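You operate a simulated robot arm through the tools that you are given. There is no shell and no other tool.

The job below is to be done with a simulated robot arm. You get a single attempt, and the scene is never put back.

Task
Set the controls near the fitters bench top. At the end: the bolt three is turned to tight; the bolt four is turned to tight; the bolt one is turned to tight; the bolt two is turned to tight; whatever was shut is shut again. Leave all else as you found it, and nothing knocked over.

Only the result counts: the job must be done as asked and must still hold three seconds after the hand-in. Knocking over, shifting, dropping, spilling or breaking anything else fails it.

Robot
A 7-joint arm with a two-finger parallel gripper, fixed in place. Base frame: the origin is at the foot of the arm, x ahead of it, y to its left, z up; the work surface is at about z = 0. Lengths are in cm, angles in degrees, forces in N, time in s.
With the tool pointing down near the work surface it reaches from about 22 to 58 cm from the base axis. Its first joint turns from -66.0 to 66.0 degrees. Payload 2.5 kg.
The tool frame sits at the grasp point between the pads (the TCP): z along the fingers, y along the line on which they close. The tips reach 2.3 cm beyond it. Largest opening 9.4 cm; finger width 3.8, thickness 1; the body of the gripper, 5.4 by 9.6 cm, starts 3.9 cm behind the TCP.
Orientation is told as [roll, pitch, yaw] about the base's x, y, z axes, in that order, counted from this pose: with the fingers straight down and closing along the base's y, the tool's x points along the base's -x, its y along +y and its z along -z.

Tools
- The arm moves only by the tool play_rows. Its argument "commands" is a list of rows, each a list of 7 numbers: the shift along the base's x, y, z in cm, then the turn, a rotation vector about the base's x, y, z in rad, then the gripper command, from -1 (shut) to 1 (fully open), values between in proportion. In form: [[x, y, z, ax, ay, az, hand], ...]. A call has 1 to 20 rows; each row shifts and turns the commanded pose from where the row before left it. Rows are played at 5 a second. More than 5 cm and 8.6 degrees between two rows, or a gripper value outside its range, and nothing of the call is played. Where a pose cannot be reached the arm comes as near as it can. A force on the tool above 40 N (or 10 N above the force at the start of the call, whichever is more), or a blocked arm, ends the call early, and 0.2 s more pass. Each finger travels about 10.8 cm/s and halts on what it meets, pressing with about 22 N; the grip force reading is that of the motor and also rises with nothing between the fingers. The clock runs only during rows and for 0.2 s after the last one: add rows that do not move to give the fingers time. The reply holds the time, the measured pose of the TCP, the force on the tool along the base axes, the opening and the grip force, in the units named above and with some noise, with the torque about the TCP (base axes, N m) and any sound that the robot's microphone picked up.
- Cameras (640 x 400 px; columns grow to the right, rows downward): "scene" is fixed at [13, -40.91, 55.03]; the picture's right is [0.77, -0.64, 0.00], its down [-0.32, -0.38, -0.87] and it looks along [0.56, 0.67, -0.49] (base axes); focal length 327 px, centre (320, 200). "wrist" rides on the gripper at [8.6, 1.6, -7.4] in the tool frame; the picture's right is [-0.18, 0.98, 0.00], its down [-0.58, -0.11, -0.81] and it looks along [-0.79, -0.15, 0.59] (tool axes); focal length 243 px, centre (320, 200). There is no depth. A picture from a camera that has moved, and an enlarged one, comes with that camera's place and axes in the base frame and with its lens.
- get_image(camera): a new picture of that camera. No time passes.
- zoom(camera, box): a new picture of the part [left, top, right, bottom] of that camera's present view, enlarged. No time passes.
- job_done(): hands the job in; it is judged then, once.

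Nothing tells you positions but the pictures and the camera data. Unless the task says otherwise, let go and move clear before handing in.

The tools are called by a JSON object that holds its "method" and its "body". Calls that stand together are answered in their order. play_rows: Moves the arm, as the interface text tells. Its arguments: {"type":"object","properties":{"commands":{"type":"array","items":{"type":"array","items":{"type":"number"}}}},"required":["commands"]} The other tools are called the same way: get_image (camera) takes a picture; zoom (camera, box) takes an enlarged picture of a part of a camera's view; job_done () hands the job in.

At the start:

```text
time_s: 0.0
tool_pos: [42.2, 4.68, 24.7]
orientation: [-0.1, -0.1, -0.1]
force: [0.1, -0.1, -0.3]
wrist_torque: [0.02, -0.02, -0.01]
grip_width: 9.41
grip_force: 0.1
```

scene: 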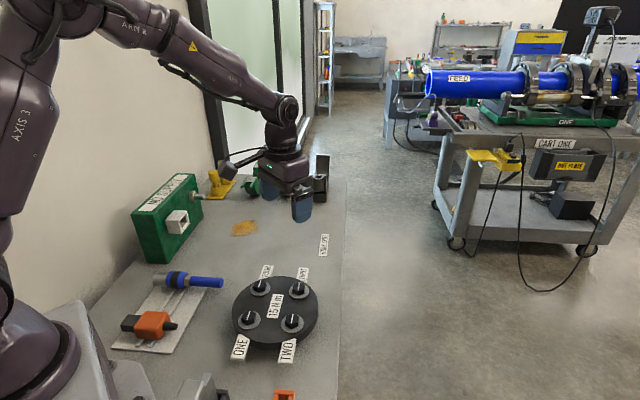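
wrist: 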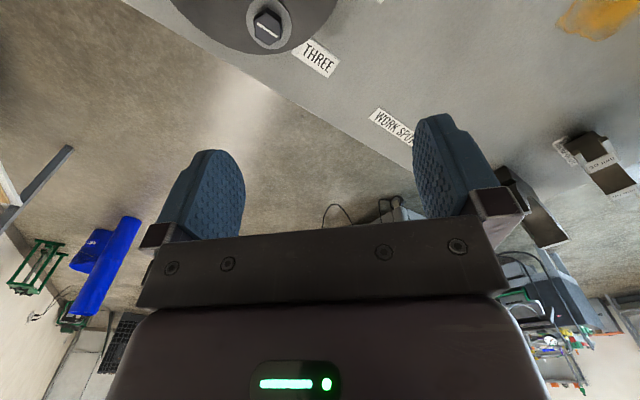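

I see a bench with a black round flange carrying four bolts (labels ONE to FOUR), a green box with a control, a torch-like blue tool, an orange tool and other items. I'll enlarge the views to read labels and markings first.

{"method": "zoom", "body": {"camera": "scene", "box": [210, 250, 350, 370]}}

{"method": "zoom", "body": {"camera": "scene", "box": [100, 160, 260, 280]}}

{"method": "zoom", "body": {"camera": "scene", "box": [80, 250, 260, 400]}}

{"method": "zoom", "body": {"camera": "scene", "box": [180, 120, 360, 260]}}

{"method": "zoom", "body": {"camera": "scene", "box": [160, 320, 340, 400]}}

```text
3.33 times, centred on (280, 310) of scene
camera zoom: at [13.0, -40.91, 55.03], right [0.77, -0.64, 0.0], down [-0.32, -0.38, -0.87], along [0.56, 0.67, -0.49], focal length 1089 px, centre (453, -167)
```

zoom: 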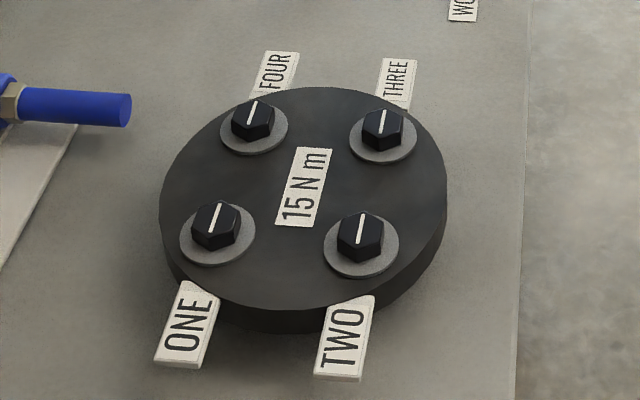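

```text
3.33 times, centred on (180, 220) of scene
camera zoom: at [13.0, -40.91, 55.03], right [0.77, -0.64, 0.0], down [-0.32, -0.38, -0.87], along [0.56, 0.67, -0.49], focal length 1089 px, centre (787, 133)
```

zoom: 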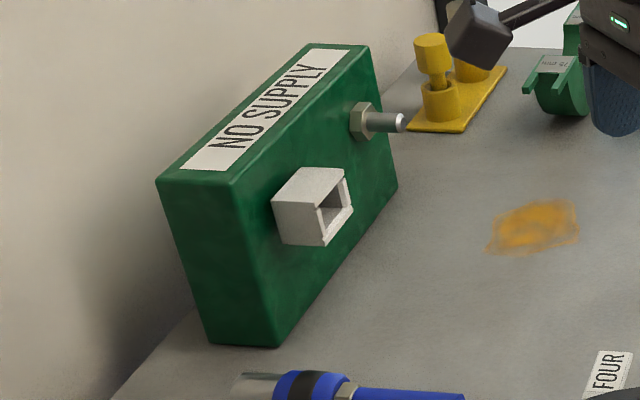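

```text
2.67 times, centred on (170, 325) of scene
camera zoom: at [13.0, -40.91, 55.03], right [0.77, -0.64, 0.0], down [-0.32, -0.38, -0.87], along [0.56, 0.67, -0.49], focal length 871 px, centre (720, -133)
```

zoom: 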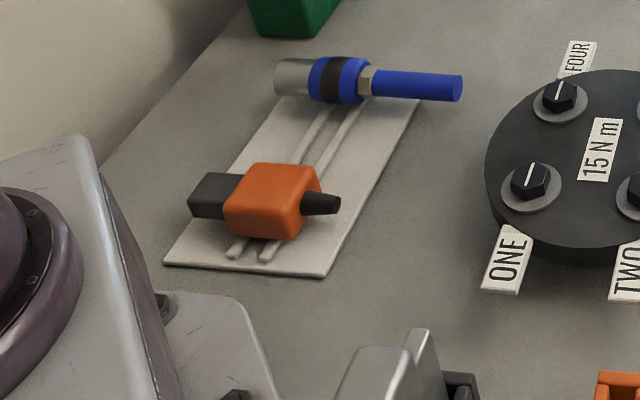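

```text
2.86 times, centred on (270, 190) of scene
camera zoom: at [13.0, -40.91, 55.03], right [0.77, -0.64, 0.0], down [-0.32, -0.38, -0.87], along [0.56, 0.67, -0.49], focal length 933 px, centre (463, 229)
```

zoom: 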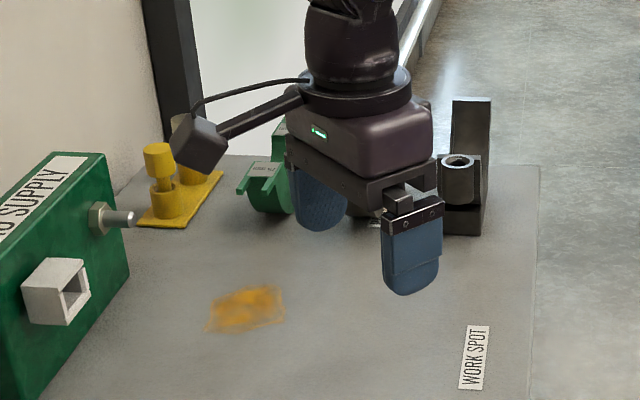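

```text
3.56 times, centred on (250, 360) of scene
camera zoom: at [13.0, -40.91, 55.03], right [0.77, -0.64, 0.0], down [-0.32, -0.38, -0.87], along [0.56, 0.67, -0.49], focal length 1162 px, centre (569, -369)
```

zoom: 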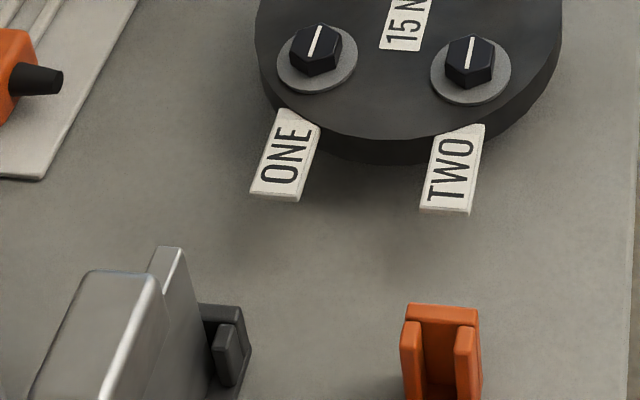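

The flange sits around (36.6, 1.5) with bolt heads about 6 cm out along x and y; each has a white pointer line. I'll zoom closer to look for any marks, and at the other items.

{"method": "zoom", "body": {"camera": "scene", "box": [230, 300, 270, 325]}}

{"method": "zoom", "body": {"camera": "scene", "box": [270, 300, 320, 335]}}

{"method": "zoom", "body": {"camera": "scene", "box": [240, 260, 320, 310]}}

{"method": "zoom", "body": {"camera": "scene", "box": [150, 350, 310, 400]}}

{"method": "zoom", "body": {"camera": "scene", "box": [200, 150, 340, 220]}}

```text
16.00 times, centred on (250, 312) of scene
camera zoom: at [13.0, -40.91, 55.03], right [0.77, -0.64, 0.0], down [-0.32, -0.38, -0.87], along [0.56, 0.67, -0.49], focal length 5226 px, centre (1440, -1600)
```

zoom: 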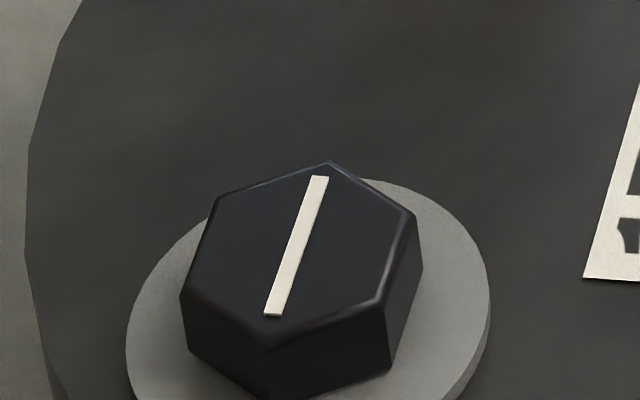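

```text
11.43 times, centred on (295, 318) of scene
camera zoom: at [13.0, -40.91, 55.03], right [0.77, -0.64, 0.0], down [-0.32, -0.38, -0.87], along [0.56, 0.67, -0.49], focal length 3733 px, centre (606, -1143)
```

zoom: 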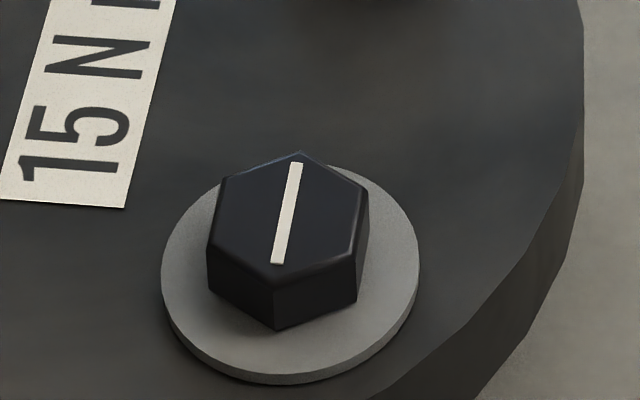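

```text
8.00 times, centred on (280, 285) of scene
camera zoom: at [13.0, -40.91, 55.03], right [0.77, -0.64, 0.0], down [-0.32, -0.38, -0.87], along [0.56, 0.67, -0.49], focal length 2613 px, centre (640, -480)
```

zoom: 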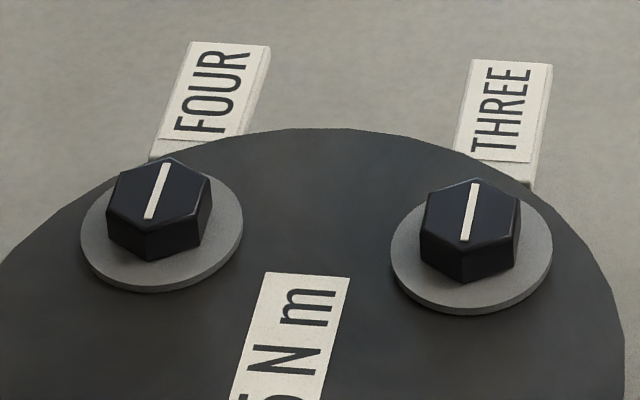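

```text
4.00 times, centred on (230, 375) of scene
camera zoom: at [13.0, -40.91, 55.03], right [0.77, -0.64, 0.0], down [-0.32, -0.38, -0.87], along [0.56, 0.67, -0.49], focal length 1307 px, centre (680, -500)
```

zoom: 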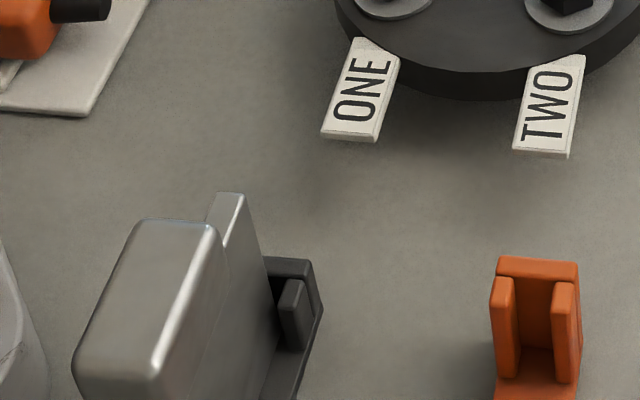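

```text
4.57 times, centred on (270, 185) of scene
camera zoom: at [13.0, -40.91, 55.03], right [0.77, -0.64, 0.0], down [-0.32, -0.38, -0.87], along [0.56, 0.67, -0.49], focal length 1493 px, centre (549, 269)
```

zoom: 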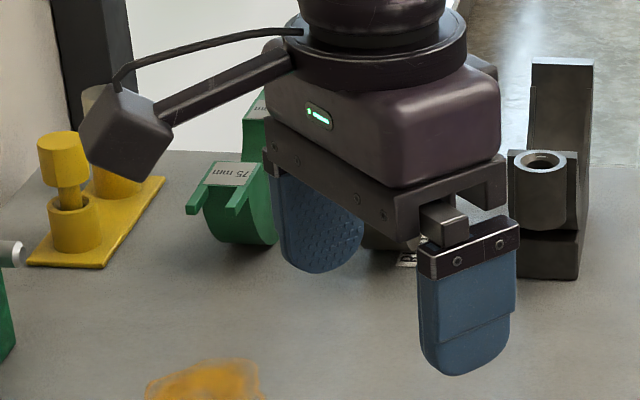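

The pointers all sit along the same direction and there are no marks on the washers visible yet. I'll lift and swing the wrist camera round to get a better look at the whole bench before touching anything.

{"method": "play_rows", "body": {"commands": [[0, 0, 1, 0, 0, 0, 1], [-0.2, 1.4, 0.5, 0, 0, -0.143, 1], [-0.2, 1.4, 0.5, 0, 0, -0.143, 1], [-0.2, 1.4, 0.5, 0, 0, -0.143, 1], [-0.2, 1.4, 0.5, 0, 0, -0.143, 1], [-0.2, 1.4, 0.5, 0, 0, -0.143, 1], [-0.2, 1.4, 0.5, 0, 0, -0.143, 1], [-0.2, 1.4, 0.5, 0, 0, -0.143, 1], [-0.2, 1.4, 0.5, 0, 0, -0.143, 1], [-0.2, 1.4, 0.5, 0, 0, -0.143, 1], [-0.2, 1.4, 0.5, 0, 0, -0.143, 1], [-0.2, 1.3, 0.3, 0, 0, -0.143, 1], [0, 0, 0, 0, 0, 0, 1]]}}

{"method": "get_image", "body": {"camera": "wrist"}}

{"method": "get_image", "body": {"camera": "scene"}}

```text
time_s: 2.8
tool_pos: [39.97, 19.98, 30.95]
orientation: [0.0, 0.0, -90.2]
force: [0.3, -0.1, 0.3]
wrist_torque: [0.01, -0.01, 0.02]
grip_width: 9.4
grip_force: 0.1
```

```text
taken
camera wrist: at [41.6, 28.55, 38.36], right [0.98, -0.19, 0.0], down [-0.11, -0.58, 0.81], along [-0.15, -0.79, -0.59], focal length 243 px, centre (320, 200)
```

wrist: 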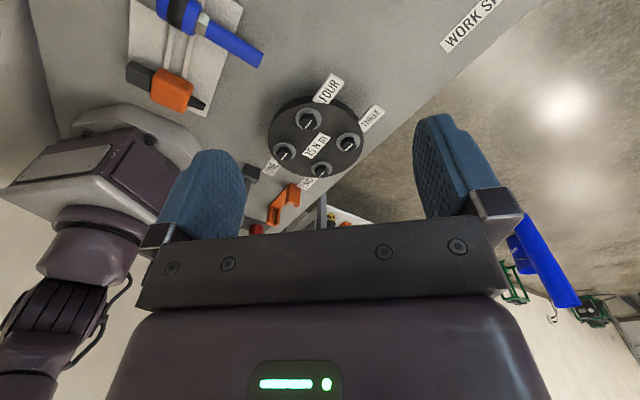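

```text
taken
```

scene: 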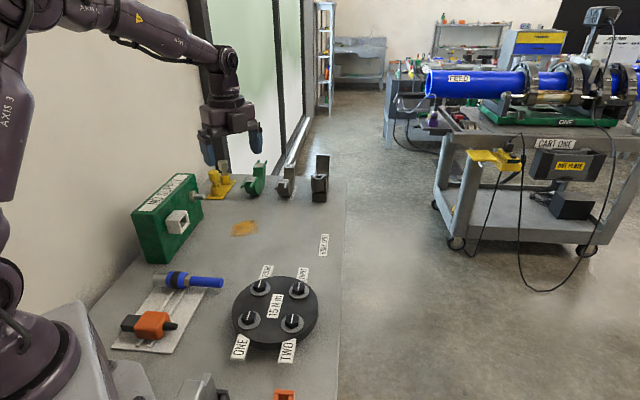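

{"method": "zoom", "body": {"camera": "scene", "box": [190, 150, 350, 260]}}

{"method": "zoom", "body": {"camera": "wrist", "box": [240, 60, 400, 180]}}

{"method": "zoom", "body": {"camera": "wrist", "box": [100, 0, 300, 125]}}

{"method": "zoom", "body": {"camera": "wrist", "box": [230, 150, 390, 240]}}

```text
3.64 times, centred on (270, 205) of scene
camera zoom: at [13.0, -40.91, 55.03], right [0.77, -0.64, 0.0], down [-0.32, -0.38, -0.87], along [0.56, 0.67, -0.49], focal length 1188 px, centre (502, 182)
```

zoom: 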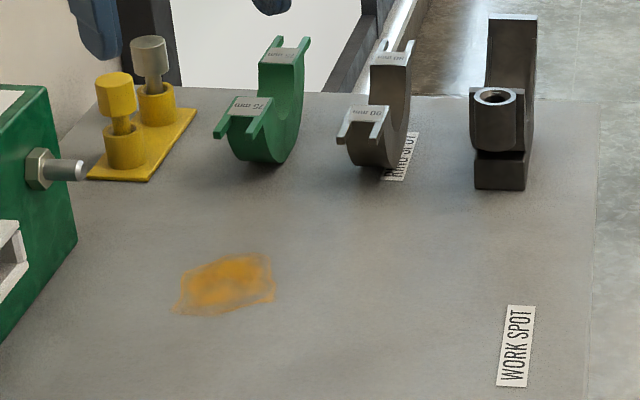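

```text
3.33 times, centred on (320, 120) of wrist
camera zoom: at [41.6, 28.55, 38.36], right [0.98, -0.19, 0.0], down [-0.11, -0.58, 0.81], along [-0.15, -0.79, -0.59], focal length 809 px, centre (320, 467)
```

zoom: 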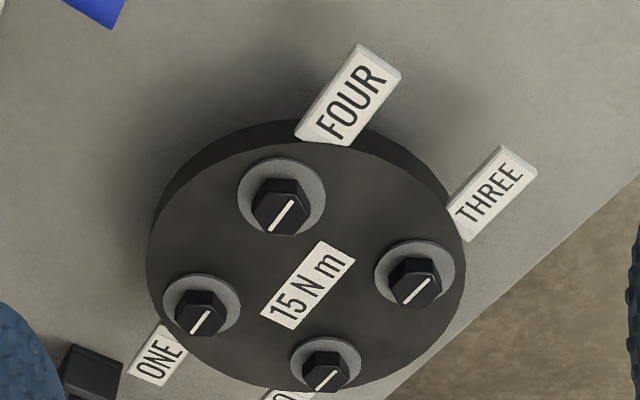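

```text
3.20 times, centred on (200, 62) of wrist
camera zoom: at [41.6, 28.55, 38.36], right [0.98, -0.19, 0.0], down [-0.11, -0.58, 0.81], along [-0.15, -0.79, -0.59], focal length 776 px, centre (704, 640)
```

zoom: 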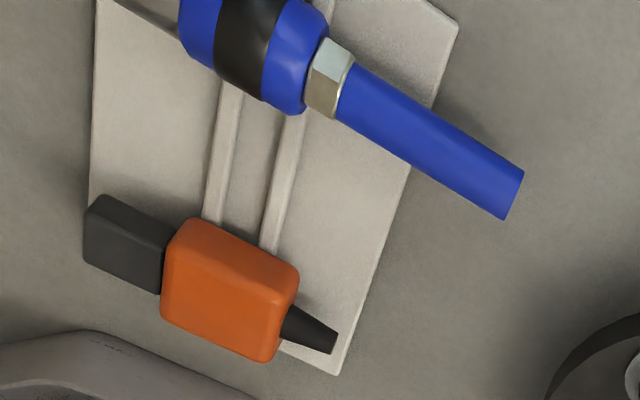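

```text
4.00 times, centred on (310, 195) of wrist
camera zoom: at [41.6, 28.55, 38.36], right [0.98, -0.19, 0.0], down [-0.11, -0.58, 0.81], along [-0.15, -0.79, -0.59], focal length 970 px, centre (360, 220)
```

zoom: 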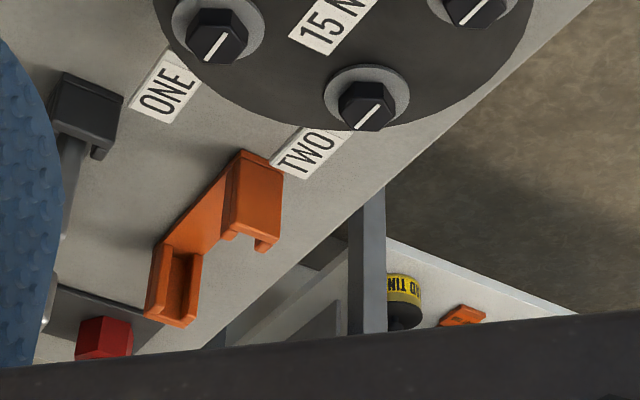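

No lid or door is involved; the bolts appear to be hex heads, tops around z≈6.5, at about ONE (29.9,0.3), TWO (35.6,-5.8), THREE (41.4,0.1), FOUR (35.6,5.8), with flats facing 15°/75°/135°. I'll hover over bolt THREE with the fingers aligned to its flats and check.

{"method": "play_rows", "body": {"commands": [[0, -1.5, 0, 0, 0, 0.14, 1], [0, -1.5, 0, 0, 0, 0.14, 1], [0.1, -1.5, -0.5, 0, 0, 0.14, 1], [0.1, -1.5, -0.5, 0, 0, 0.14, 1], [0.1, -1.5, -1, 0, 0, 0.14, 1], [0.1, -1.5, -1, 0, 0, 0.14, 1], [0.1, -1.5, -1, 0, 0, 0.14, 0.5], [0.1, -1.5, -1, 0, 0, 0.14, 0.3], [0.1, -1.5, -1, 0, 0, 0.14, 0.2], [0.1, -1.5, -1, 0, 0, 0.14, 0.2], [0.2, -1.5, -1, 0, 0, 0.14, 0.2], [0.2, -1.5, -1, 0, 0, 0.14, 0.2], [0.2, -1.5, -1, 0, 0, 0.14, 0.2], [0.1, -0.38, -1, 0, 0, 0.14, 0.2], [0, 0, -1, 0, 0, 0.14, 0.2], [0, 0, -1, 0, 0, 0.14, 0.2], [0, 0, -1, 0, 0, 0.118, 0.2], [0, 0, 0, 0, 0, 0, 0.2]]}}

{"method": "get_image", "body": {"camera": "wrist"}}

{"method": "get_image", "body": {"camera": "scene"}}

```text
time_s: 6.6
tool_pos: [41.35, 0.05, 16.91]
orientation: [0.0, 0.1, 45.1]
force: [0.5, 1.0, 0.6]
wrist_torque: [-0.02, 0.01, 0.0]
grip_width: 5.64
grip_force: 0.1
```

```text
taken
camera wrist: at [34.26, -4.93, 24.36], right [-0.57, 0.82, 0.0], down [0.49, 0.34, 0.81], along [0.66, 0.46, -0.59], focal length 243 px, centre (320, 200)
```

wrist: 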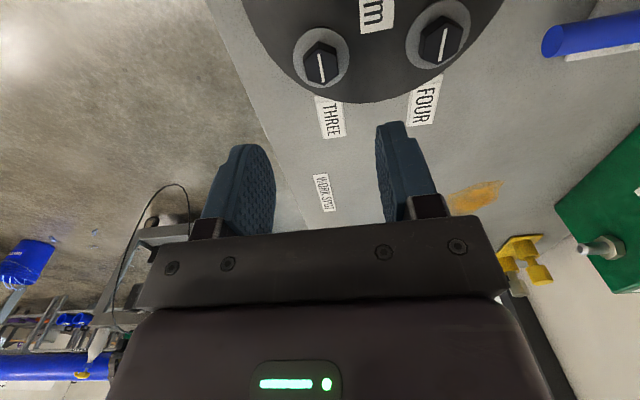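

```text
taken
```

scene: 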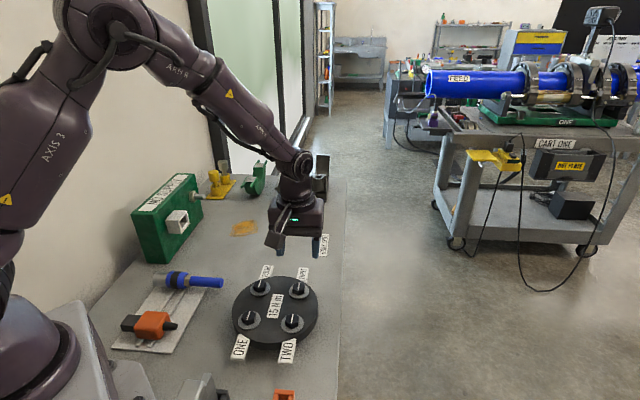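

The wrist is at yaw 45° over bolt THREE, and the bolt shows just below the tool. I'll zoom to refine its position.

{"method": "zoom", "body": {"camera": "wrist", "box": [280, 30, 360, 110]}}

{"method": "zoom", "body": {"camera": "wrist", "box": [260, 0, 500, 150]}}

{"method": "zoom", "body": {"camera": "scene", "box": [225, 220, 345, 350]}}

```text
5.00 times, centred on (320, 70) of wrist
camera zoom: at [34.26, -4.93, 24.36], right [-0.57, 0.82, 0.0], down [0.49, 0.34, 0.81], along [0.66, 0.46, -0.59], focal length 1213 px, centre (320, 850)
```

zoom: 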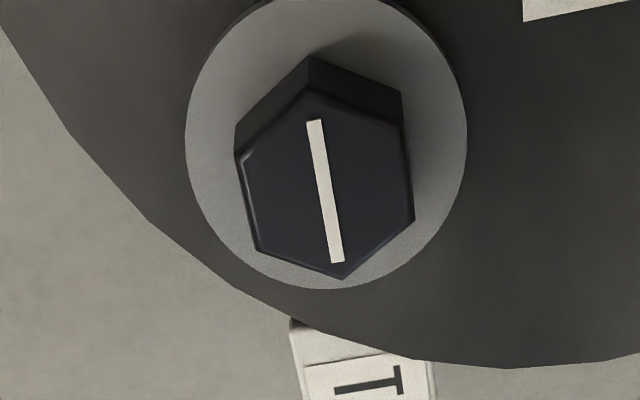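

```text
2.67 times, centred on (380, 75) of wrist
camera zoom: at [34.26, -4.93, 24.36], right [-0.57, 0.82, 0.0], down [0.49, 0.34, 0.81], along [0.66, 0.46, -0.59], focal length 647 px, centre (160, 533)
```

zoom: 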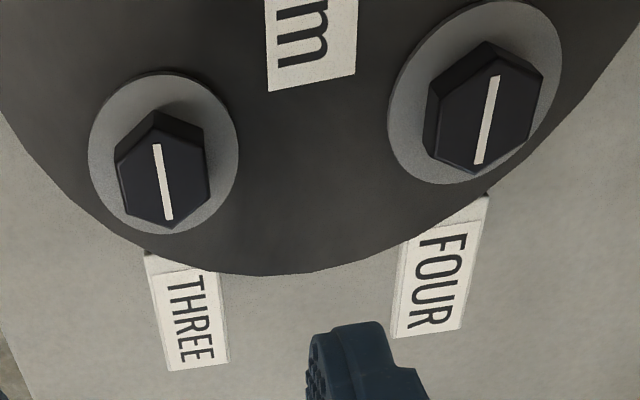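

```text
3.08 times, centred on (285, 285) of scene
camera zoom: at [13.0, -40.91, 55.03], right [0.77, -0.64, 0.0], down [-0.32, -0.38, -0.87], along [0.56, 0.67, -0.49], focal length 1005 px, centre (428, -62)
```

zoom: 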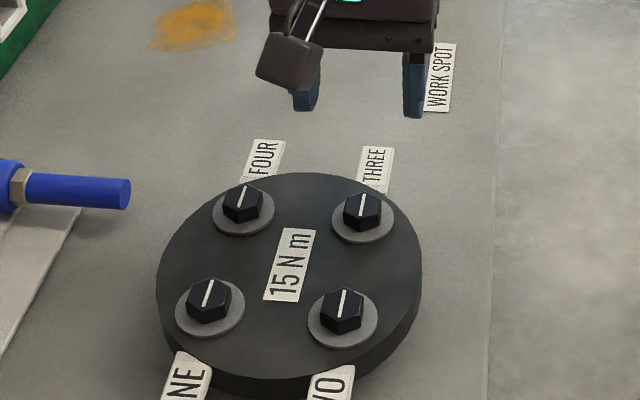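

Refined, bolt THREE is at about (41.2, 0.05), head ~2.4 cm across flats and ~1 cm tall, top near z≈6.5. I'll descend to just above it and check alignment.

{"method": "play_rows", "body": {"commands": [[-0.1, 0, -1.5, 0, 0, 0, 0.0], [0, 0, -1.5, 0, 0, 0, 0.0], [0, 0, -1.5, 0, 0, 0, 0.0], [0, 0, -1.4, 0, 0, 0, 0.0], [0, 0, -1, 0, 0, 0, 0.0], [0, 0, 0, 0, 0, 0, 0.0]]}}

{"method": "get_image", "body": {"camera": "wrist"}}

{"method": "zoom", "body": {"camera": "scene", "box": [225, 220, 345, 350]}}

```text
time_s: 8.0
tool_pos: [41.24, 0.06, 9.84]
orientation: [0.0, 0.0, 45.0]
force: [0.3, 0.5, 0.0]
wrist_torque: [-0.02, 0.01, -0.02]
grip_width: 4.69
grip_force: 0.0
```

```text
taken
camera wrist: at [34.05, -4.94, 17.41], right [-0.56, 0.83, 0.0], down [0.49, 0.33, 0.81], along [0.67, 0.46, -0.59], focal length 243 px, centre (320, 200)
```

wrist: 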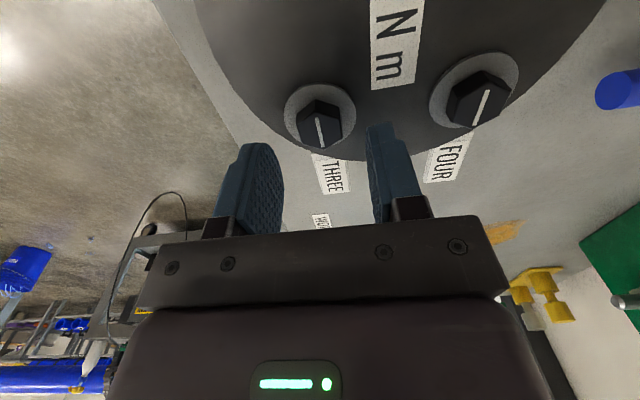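

```text
3.08 times, centred on (285, 285) of scene
camera zoom: at [13.0, -40.91, 55.03], right [0.77, -0.64, 0.0], down [-0.32, -0.38, -0.87], along [0.56, 0.67, -0.49], focal length 1005 px, centre (428, -62)
```

zoom: 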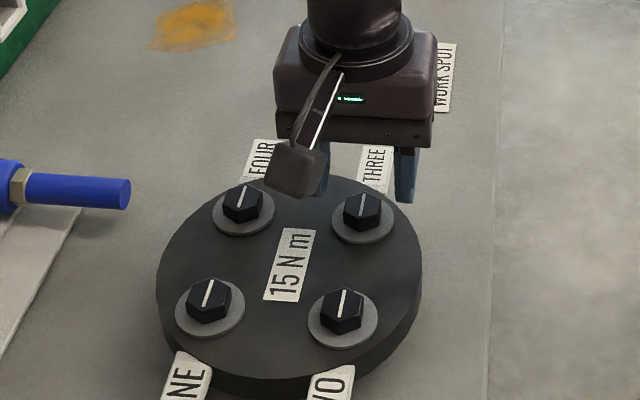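

The head is under the TCP, top around z≈6.2. I'll descend so the tips are just above the washer and close on the flats.

{"method": "play_rows", "body": {"commands": [[0, 0, -0.6, 0, 0, 0, 0.0], [0, 0, -0.6, 0, 0, 0, 0.0], [0, 0, -0.4, 0, 0, 0, 0.0], [0, 0, 0, 0, 0, 0, 0.0]]}}

{"method": "zoom", "body": {"camera": "wrist", "box": [200, 60, 440, 210]}}

{"method": "zoom", "body": {"camera": "scene", "box": [265, 250, 335, 310]}}

```text
time_s: 9.0
tool_pos: [41.38, 0.1, 8.43]
orientation: [0.0, 0.0, 45.0]
force: [-0.2, 0.2, 0.7]
wrist_torque: [0.02, 0.01, 0.01]
grip_width: 4.7
grip_force: 0.0
```

```text
2.67 times, centred on (320, 135) of wrist
camera zoom: at [34.02, -4.93, 15.89], right [-0.56, 0.83, 0.0], down [0.49, 0.33, 0.81], along [0.67, 0.46, -0.59], focal length 647 px, centre (320, 373)
```

zoom: 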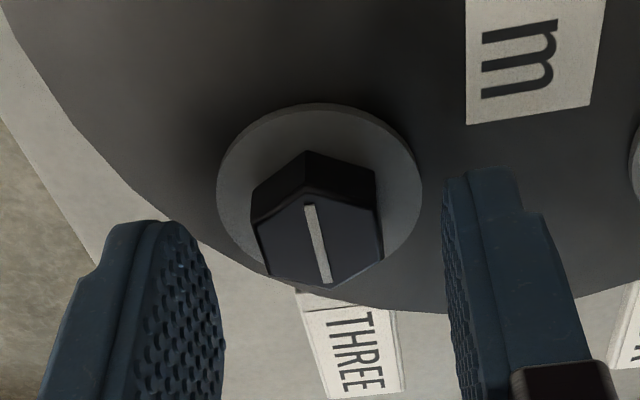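

```text
6.67 times, centred on (300, 280) of scene
camera zoom: at [13.0, -40.91, 55.03], right [0.77, -0.64, 0.0], down [-0.32, -0.38, -0.87], along [0.56, 0.67, -0.49], focal length 2178 px, centre (453, -333)
```

zoom: 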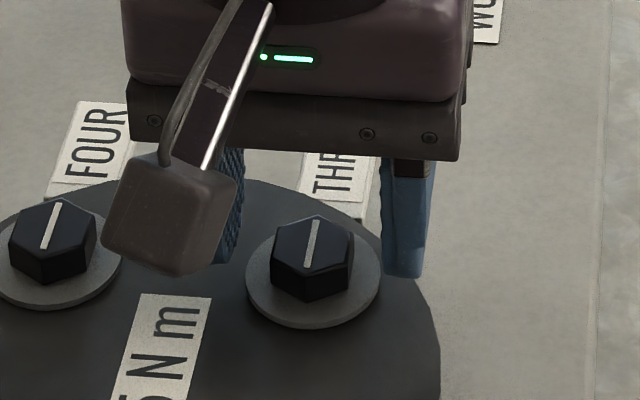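

The fingers straddle the head and are well aligned. I'll go down about 0.5 cm more and close gently.

{"method": "play_rows", "body": {"commands": [[0, 0, -0.25, 0, 0, 0, 0.0], [0, 0, -0.2, 0, 0, 0, 0.0], [0, 0, 0, 0, 0, 0, 0.0], [0, 0, 0, 0, 0, 0, 0.0]]}}

{"method": "play_rows", "body": {"commands": [[0, 0, 0, 0, 0, 0, -0.2], [0, 0, 0, 0, 0, 0, -0.4], [0, 0, 0, 0, 0, 0, -0.6], [0, 0, 0, 0, 0, 0, -0.6]]}}

{"method": "zoom", "body": {"camera": "wrist", "box": [200, 60, 440, 210]}}

{"method": "zoom", "body": {"camera": "scene", "box": [265, 250, 335, 310]}}

```text
time_s: 10.0
tool_pos: [41.33, 0.1, 7.89]
orientation: [0.0, -0.1, 45.1]
force: [-0.3, -0.3, -0.7]
wrist_torque: [0.0, 0.03, -0.02]
grip_width: 4.71
grip_force: 0.1
```

```text
time_s: 11.0
tool_pos: [41.3, 0.14, 8.05]
orientation: [0.0, 0.0, 45.1]
force: [-1.6, 0.7, 0.2]
wrist_torque: [0.05, -0.02, 0.0]
grip_width: 2.42
grip_force: 44.8
```

```text
2.67 times, centred on (320, 135) of wrist
camera zoom: at [34.05, -4.89, 15.42], right [-0.56, 0.83, 0.0], down [0.49, 0.33, 0.81], along [0.67, 0.46, -0.59], focal length 647 px, centre (320, 373)
```

zoom: 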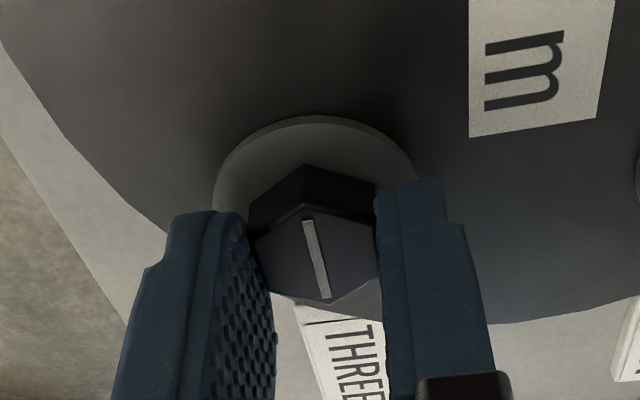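

```text
6.67 times, centred on (300, 280) of scene
camera zoom: at [13.0, -40.91, 55.03], right [0.77, -0.64, 0.0], down [-0.32, -0.38, -0.87], along [0.56, 0.67, -0.49], focal length 2178 px, centre (453, -333)
```

zoom: 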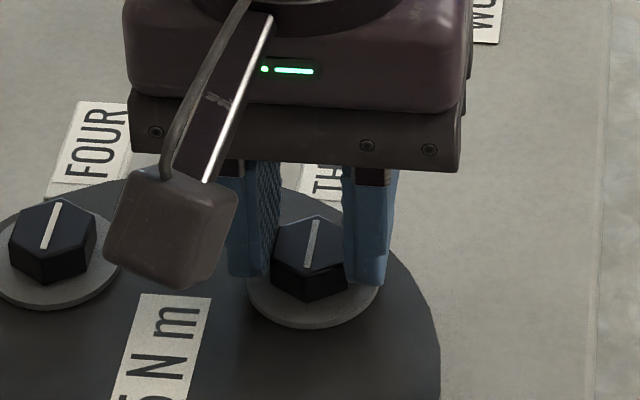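

The gripper holds the hex at 2.42 cm, a clean fit. I'll turn clockwise a little (negative about z), watching torque and listening.

{"method": "play_rows", "body": {"commands": [[0, 0, 0, 0, 0, -0.05, -1], [0, 0, 0, 0, 0, -0.05, -1], [0, 0, 0, 0, 0, -0.05, -1], [0, 0, 0, 0, 0, 0, -1]]}}

{"method": "zoom", "body": {"camera": "wrist", "box": [200, 60, 440, 210]}}

```text
time_s: 12.0
tool_pos: [41.39, 0.15, 8.05]
orientation: [0.0, 0.0, 36.3]
force: [0.4, 0.3, -14.0]
wrist_torque: [0.73, -1.01, -0.02]
grip_width: 2.42
grip_force: 45.4
```

```text
2.67 times, centred on (320, 135) of wrist
camera zoom: at [33.41, -3.77, 15.43], right [-0.43, 0.9, 0.0], down [0.53, 0.26, 0.81], along [0.73, 0.35, -0.59], focal length 647 px, centre (320, 373)
```

zoom: 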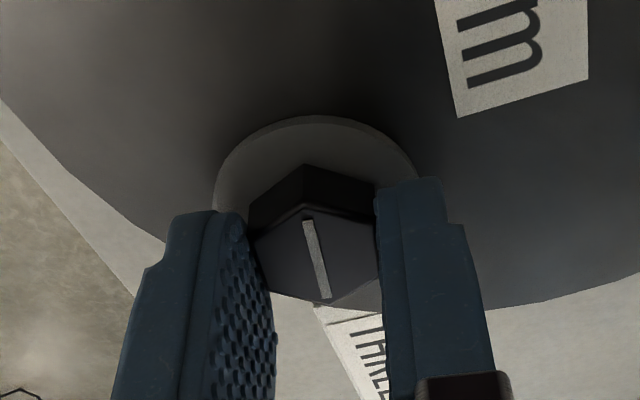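

The bolt turns with the hand, but I read a -14 N vertical force with a bending torque of about 1.2 N m; I want to see what causes that before continuing.

{"method": "get_image", "body": {"camera": "scene"}}

{"method": "zoom", "body": {"camera": "scene", "box": [235, 230, 335, 350]}}

{"method": "get_image", "body": {"camera": "wrist"}}

{"method": "play_rows", "body": {"commands": [[0, 0, 0, 0, 0, 0, -1]]}}

```text
taken
```

scene: 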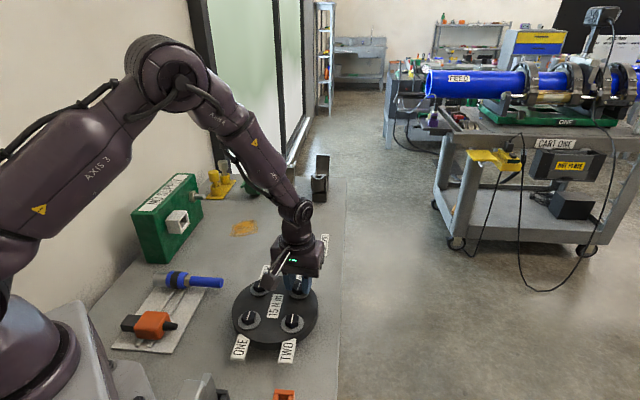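

```text
3.33 times, centred on (285, 290) of scene
camera zoom: at [13.0, -40.91, 55.03], right [0.77, -0.64, 0.0], down [-0.32, -0.38, -0.87], along [0.56, 0.67, -0.49], focal length 1089 px, centre (437, -100)
```

zoom: 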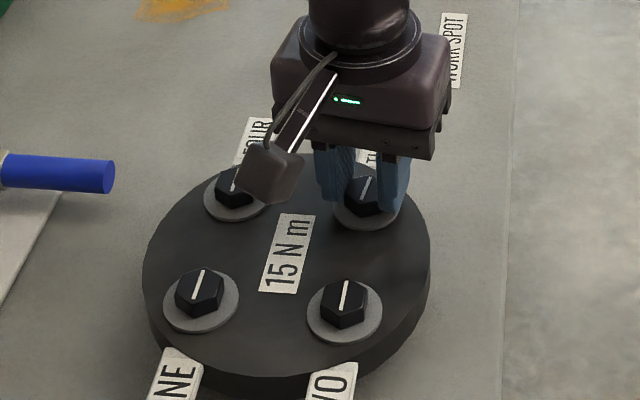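

```text
taken
camera wrist: at [33.41, -3.77, 15.43], right [-0.43, 0.9, 0.0], down [0.53, 0.26, 0.81], along [0.73, 0.35, -0.59], focal length 243 px, centre (320, 200)
```

wrist: 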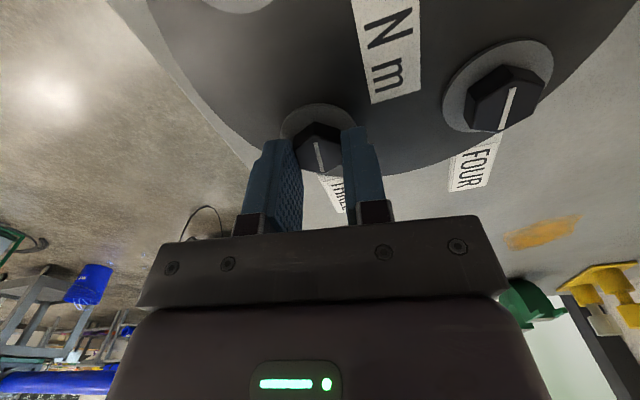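

```text
time_s: 12.4
tool_pos: [41.31, 0.09, 7.94]
orientation: [0.1, -0.1, 36.4]
force: [2.4, 1.9, -18.5]
wrist_torque: [0.63, -0.96, -0.04]
grip_width: 2.41
grip_force: 45.0
```

Nothing visible touches the flange or neighbouring bolts. I'll release briefly to see whether the force goes away and whether bolt THREE holds its new angle.

{"method": "play_rows", "body": {"commands": [[0, 0, 0, 0, 0, 0, -0.2], [0, 0, 0, 0, 0, 0, -0.2], [0, 0, 0, 0, 0, 0, -0.2]]}}

{"method": "zoom", "body": {"camera": "wrist", "box": [200, 60, 440, 210]}}

{"method": "zoom", "body": {"camera": "scene", "box": [265, 250, 335, 310]}}

```text
time_s: 13.2
tool_pos: [41.38, 0.03, 8.11]
orientation: [0.0, 0.0, 36.3]
force: [-0.8, -0.3, 0.3]
wrist_torque: [0.01, -0.03, 0.01]
grip_width: 3.77
grip_force: 0.1
```

```text
2.67 times, centred on (320, 135) of wrist
camera zoom: at [33.45, -3.8, 15.49], right [-0.44, 0.9, 0.0], down [0.53, 0.26, 0.81], along [0.73, 0.35, -0.59], focal length 647 px, centre (320, 373)
```

zoom: 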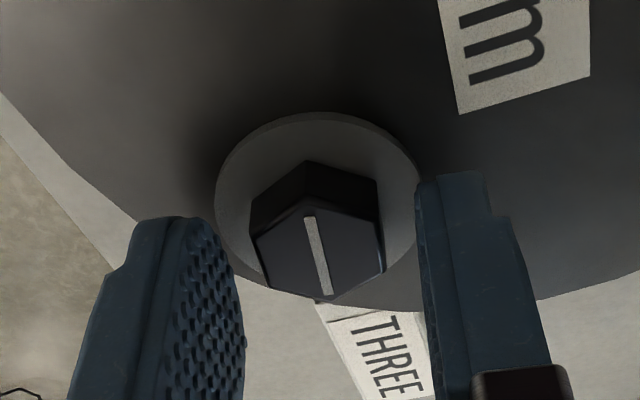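

```text
6.67 times, centred on (300, 280) of scene
camera zoom: at [13.0, -40.91, 55.03], right [0.77, -0.64, 0.0], down [-0.32, -0.38, -0.87], along [0.56, 0.67, -0.49], focal length 2178 px, centre (453, -333)
```

zoom: 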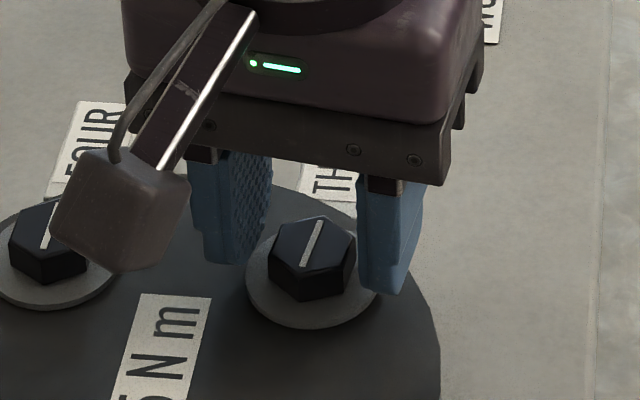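

The force vanished on release and the bolt kept its new angle (about 9° clockwise), so it was only grip strain. I'll regrip and continue turning clockwise in steps.

{"method": "play_rows", "body": {"commands": [[0, 0, 0, 0, 0, 0, -0.6], [0, 0, 0, 0, 0, 0, -1], [0, 0, 0, 0, 0, 0, -1], [0, 0, 0, 0, 0, -0.05, -1], [0, 0, 0, 0, 0, -0.05, -1], [0, 0, 0, 0, 0, -0.05, -1], [0, 0, 0, 0, 0, -0.05, -1], [0, 0, 0, 0, 0, 0, -1]]}}

{"method": "zoom", "body": {"camera": "wrist", "box": [200, 60, 440, 210]}}

```text
time_s: 15.0
tool_pos: [41.37, -0.01, 8.1]
orientation: [0.0, 0.1, 25.0]
force: [0.8, 5.5, 6.3]
wrist_torque: [-0.43, 1.2, -0.01]
grip_width: 2.42
grip_force: 44.8
```

```text
2.67 times, centred on (320, 135) of wrist
camera zoom: at [32.85, -2.15, 15.48], right [-0.25, 0.97, 0.0], down [0.57, 0.15, 0.81], along [0.78, 0.2, -0.59], focal length 647 px, centre (320, 373)
```

zoom: 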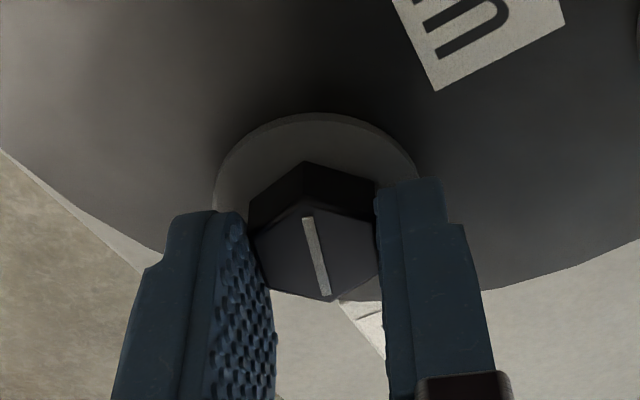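

Turning smoothly with no z-torque yet; I'll keep turning clockwise and watch for a stop or click.

{"method": "play_rows", "body": {"commands": [[0, 0, 0, 0, 0, -0.05, -1], [0, 0, 0, 0, 0, -0.05, -1], [0, 0, 0, 0, 0, -0.05, -1], [0, 0, 0, 0, 0, -0.05, -1], [0, 0, 0, 0, 0, -0.05, -1], [0, 0, 0, 0, 0, -0.05, -1], [0, 0, 0, 0, 0, 0, -1]]}}

{"method": "zoom", "body": {"camera": "wrist", "box": [200, 60, 440, 210]}}

```text
time_s: 16.6
tool_pos: [41.39, 0.12, 8.05]
orientation: [-0.1, -0.1, 7.6]
force: [0.4, -4.5, -5.4]
wrist_torque: [0.12, -1.37, 0.01]
grip_width: 2.43
grip_force: 44.5
```

```text
2.67 times, centred on (320, 135) of wrist
camera zoom: at [32.59, 0.43, 15.47], right [0.05, 1.0, 0.0], down [0.59, -0.03, 0.81], along [0.81, -0.04, -0.59], focal length 647 px, centre (320, 373)
```

zoom: 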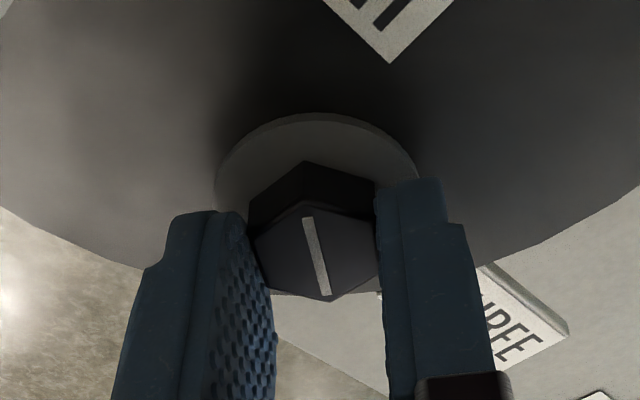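

Turned about 37° with no stop yet. I'll continue.

{"method": "play_rows", "body": {"commands": [[0, 0, 0, 0, 0, -0.05, -1], [0, 0, 0, 0, 0, -0.05, -1], [0, 0, 0, 0, 0, -0.05, -1], [0, 0, 0, 0, 0, -0.05, -1], [0, 0, 0, 0, 0, -0.05, -1], [0, 0, 0, 0, 0, -0.05, -1], [0, 0, 0, 0, 0, 0, -1]]}}

{"method": "zoom", "body": {"camera": "wrist", "box": [200, 60, 440, 210]}}

```text
time_s: 18.2
tool_pos: [41.4, -0.04, 8.08]
orientation: [-0.1, 0.1, -9.5]
force: [-2.1, -17.1, -1.6]
wrist_torque: [-0.28, -0.44, 0.03]
grip_width: 2.41
grip_force: 44.8
```

```text
2.67 times, centred on (320, 135) of wrist
camera zoom: at [33.14, 2.94, 15.5], right [0.34, 0.94, 0.0], down [0.56, -0.2, 0.81], along [0.76, -0.28, -0.59], focal length 647 px, centre (320, 373)
```

zoom: 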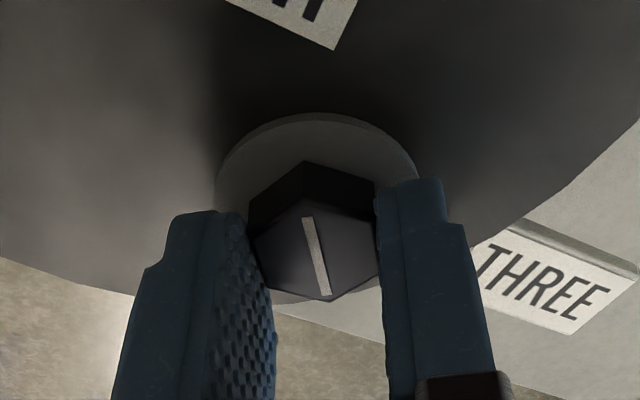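

Side force is building up slightly (off-centre grip). I'll release, regrip to relax it, and then continue turning.

{"method": "play_rows", "body": {"commands": [[0, 0, 0, 0, 0, 0, -0.2], [0, 0, 0, 0, 0, 0, -0.2], [0, 0, 0, 0, 0, 0, -0.6], [0, 0, 0, 0, 0, 0, -1], [0, 0, 0, 0, 0, 0, -1], [0, 0, 0, 0, 0, 0, -1]]}}

{"method": "play_rows", "body": {"commands": [[0, 0, 0, 0, 0, -0.05, -1], [0, 0, 0, 0, 0, -0.05, -1], [0, 0, 0, 0, 0, -0.05, -1], [0, 0, 0, 0, 0, -0.05, -1], [0, 0, 0, 0, 0, 0, -1]]}}

{"method": "zoom", "body": {"camera": "wrist", "box": [200, 60, 440, 210]}}

```text
time_s: 19.6
tool_pos: [41.37, -0.01, 7.98]
orientation: [-0.1, 0.1, -9.4]
force: [-5.0, -13.6, 7.7]
wrist_torque: [-0.21, 0.35, 0.03]
grip_width: 2.4
grip_force: 45.1
```

```text
time_s: 20.8
tool_pos: [41.48, -0.09, 8.1]
orientation: [-0.1, -0.1, -21.0]
force: [-3.9, -21.7, 6.7]
wrist_torque: [-0.31, -0.1, 0.06]
grip_width: 2.41
grip_force: 45.0
```

```text
2.67 times, centred on (320, 135) of wrist
camera zoom: at [33.89, 4.49, 15.47], right [0.52, 0.85, 0.0], down [0.5, -0.31, 0.81], along [0.69, -0.42, -0.59], focal length 647 px, centre (320, 373)
```

zoom: 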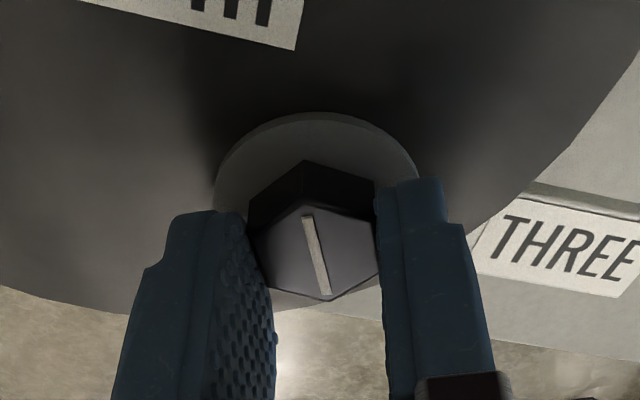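

The bolt pushes the hand toward -y, so its centre is slightly on that side. I'll shift -0.1 cm in y and re-read.

{"method": "play_rows", "body": {"commands": [[0, -0.05, 0, 0, 0, 0, -1], [0, -0.05, 0, 0, 0, 0, -1], [0, 0, 0, 0, 0, 0, -1]]}}

```text
time_s: 21.6
tool_pos: [41.39, -0.06, 8.04]
orientation: [-0.2, 0.0, -20.9]
force: [-6.5, -16.8, 3.8]
wrist_torque: [-0.82, -1.09, 0.07]
grip_width: 2.38
grip_force: 44.9
```

Force is dropping; I'll shift another -0.2 cm in y and -0.1 in x.

{"method": "play_rows", "body": {"commands": [[-0.05, -0.1, 0, 0, 0, 0, -1], [-0.05, -0.1, 0, 0, 0, 0, -1], [0, 0, 0, 0, 0, 0, -1]]}}

```text
time_s: 22.4
tool_pos: [41.4, 0.02, 8.1]
orientation: [0.1, -0.1, -20.8]
force: [17.9, -9.7, -20.9]
wrist_torque: [-0.09, 0.0, -0.02]
grip_width: 2.4
grip_force: 44.7
```

Along the closing direction the grip is now balanced; the rest is friction along the pads. From both readings the bolt centre is about (41.08, -0.18), so I'll release, re-centre and regrip, then go on turning.

{"method": "play_rows", "body": {"commands": [[0, 0, 0, 0, 0, 0, -0.2], [0, 0, 0, 0, 0, 0, -0.2], [-0.1, 0.02, 0, 0, 0, 0, -0.2], [-0.12, 0, 0, 0, 0, 0, -0.2], [0, 0, 0, 0, 0, 0, -0.2], [0, 0, 0, 0, 0, 0, -0.6], [0, 0, 0, 0, 0, 0, -1], [0, 0, 0, 0, 0, 0, -1], [0, 0, 0, 0, 0, 0, -1]]}}

{"method": "play_rows", "body": {"commands": [[0, 0, 0, 0, 0, -0.05, -1], [0, 0, 0, 0, 0, -0.05, -1], [0, 0, 0, 0, 0, -0.05, -1], [0, 0, 0, 0, 0, -0.05, -1], [0, 0, 0, 0, 0, 0, -1]]}}

{"method": "zoom", "body": {"camera": "wrist", "box": [200, 60, 440, 210]}}

{"method": "zoom", "body": {"camera": "scene", "box": [235, 230, 335, 350]}}

```text
time_s: 24.4
tool_pos: [41.18, 0.13, 8.11]
orientation: [0.1, 0.0, -20.7]
force: [5.5, 15.3, -5.1]
wrist_torque: [0.14, -0.51, 0.02]
grip_width: 2.4
grip_force: 44.9
```

```text
time_s: 25.6
tool_pos: [41.13, 0.01, 8.11]
orientation: [0.3, 0.1, -32.1]
force: [17.1, 18.1, -5.2]
wrist_torque: [0.94, 0.74, -0.02]
grip_width: 2.42
grip_force: 44.2
```

```text
2.67 times, centred on (320, 135) of wrist
camera zoom: at [34.65, 5.9, 15.54], right [0.68, 0.73, 0.0], down [0.43, -0.4, 0.81], along [0.59, -0.55, -0.59], focal length 647 px, centre (320, 373)
```

zoom: 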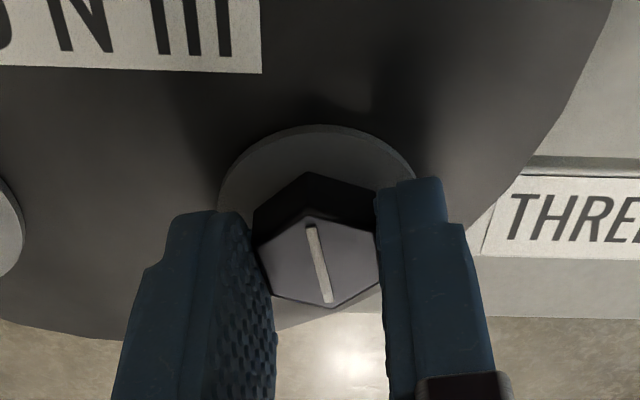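

```text
3.33 times, centred on (285, 290) of scene
camera zoom: at [13.0, -40.91, 55.03], right [0.77, -0.64, 0.0], down [-0.32, -0.38, -0.87], along [0.56, 0.67, -0.49], focal length 1089 px, centre (437, -100)
```

zoom: 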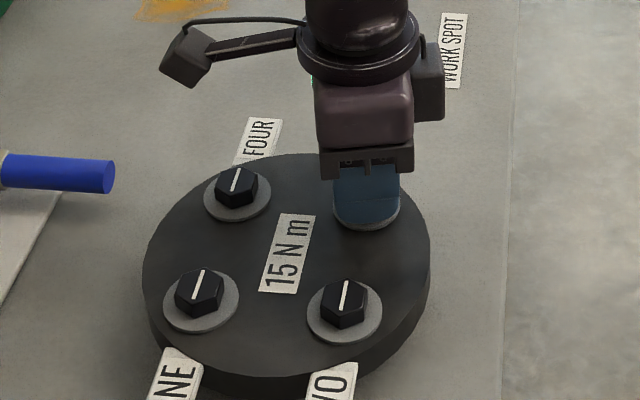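

Balanced fitting of the readings puts the bolt centre at about (41.25, -0.04). I'll release, move there, regrip and continue turning.

{"method": "play_rows", "body": {"commands": [[0, 0, 0, 0, 0, 0, -0.2], [0, 0, 0, 0, 0, 0, -0.2], [0.1, 0.07, 0, 0, 0, 0, -0.2], [0.07, 0.07, 0, 0, 0, 0, -0.2], [0, 0, 0, 0, 0, 0, -0.2], [0, 0, 0, 0, 0, 0, -0.6], [0, 0, 0, 0, 0, 0, -1], [0, 0, 0, 0, 0, 0, -1], [0, 0, 0, 0, 0, 0, -1]]}}

{"method": "play_rows", "body": {"commands": [[0, 0, 0, 0, 0, -0.05, -1], [0, 0, 0, 0, 0, -0.05, -1], [0, 0, 0, 0, 0, -0.05, -1], [0, 0, 0, 0, 0, -0.05, -1], [0, 0, 0, 0, 0, 0, -1]]}}

{"method": "zoom", "body": {"camera": "wrist", "box": [200, 60, 440, 210]}}

```text
time_s: 27.6
tool_pos: [41.22, 0.06, 8.02]
orientation: [0.0, 0.0, -32.2]
force: [3.5, 2.2, -3.4]
wrist_torque: [0.12, 0.06, -0.03]
grip_width: 2.41
grip_force: 45.0
```

```text
time_s: 28.8
tool_pos: [41.17, -0.05, 7.95]
orientation: [-0.1, 0.0, -43.7]
force: [3.0, 4.1, -16.2]
wrist_torque: [-0.66, -0.75, 0.03]
grip_width: 2.42
grip_force: 45.3
```

```text
2.67 times, centred on (320, 135) of wrist
camera zoom: at [36.05, 7.07, 15.42], right [0.81, 0.58, 0.0], down [0.35, -0.48, 0.81], along [0.47, -0.66, -0.59], focal length 647 px, centre (320, 373)
```

zoom: 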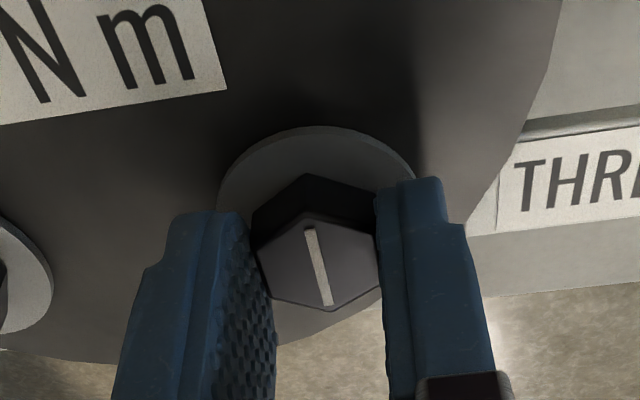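

Well centred now and about 89° turned, still no resistance or click. Continuing clockwise.

{"method": "play_rows", "body": {"commands": [[0, 0, 0, 0, 0, -0.05, -1], [0, 0, 0, 0, 0, -0.05, -1], [0, 0, 0, 0, 0, -0.05, -1], [0, 0, 0, 0, 0, -0.05, -1], [0, 0, 0, 0, 0, 0, -1]]}}

{"method": "zoom", "body": {"camera": "wrist", "box": [200, 60, 440, 210]}}

```text
time_s: 30.0
tool_pos: [41.2, -0.01, 7.92]
orientation: [0.0, 0.1, -55.1]
force: [-0.6, 7.5, -16.7]
wrist_torque: [-0.31, -0.26, 0.0]
grip_width: 2.41
grip_force: 45.4
```

```text
2.67 times, centred on (320, 135) of wrist
camera zoom: at [37.58, 7.94, 15.43], right [0.91, 0.41, 0.0], down [0.24, -0.54, 0.81], along [0.33, -0.73, -0.59], focal length 647 px, centre (320, 373)
```

zoom: 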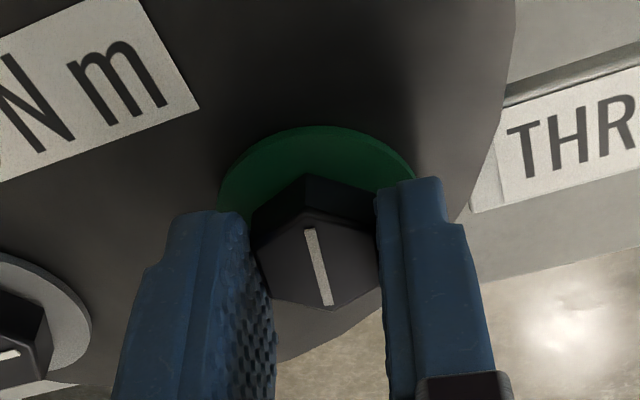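

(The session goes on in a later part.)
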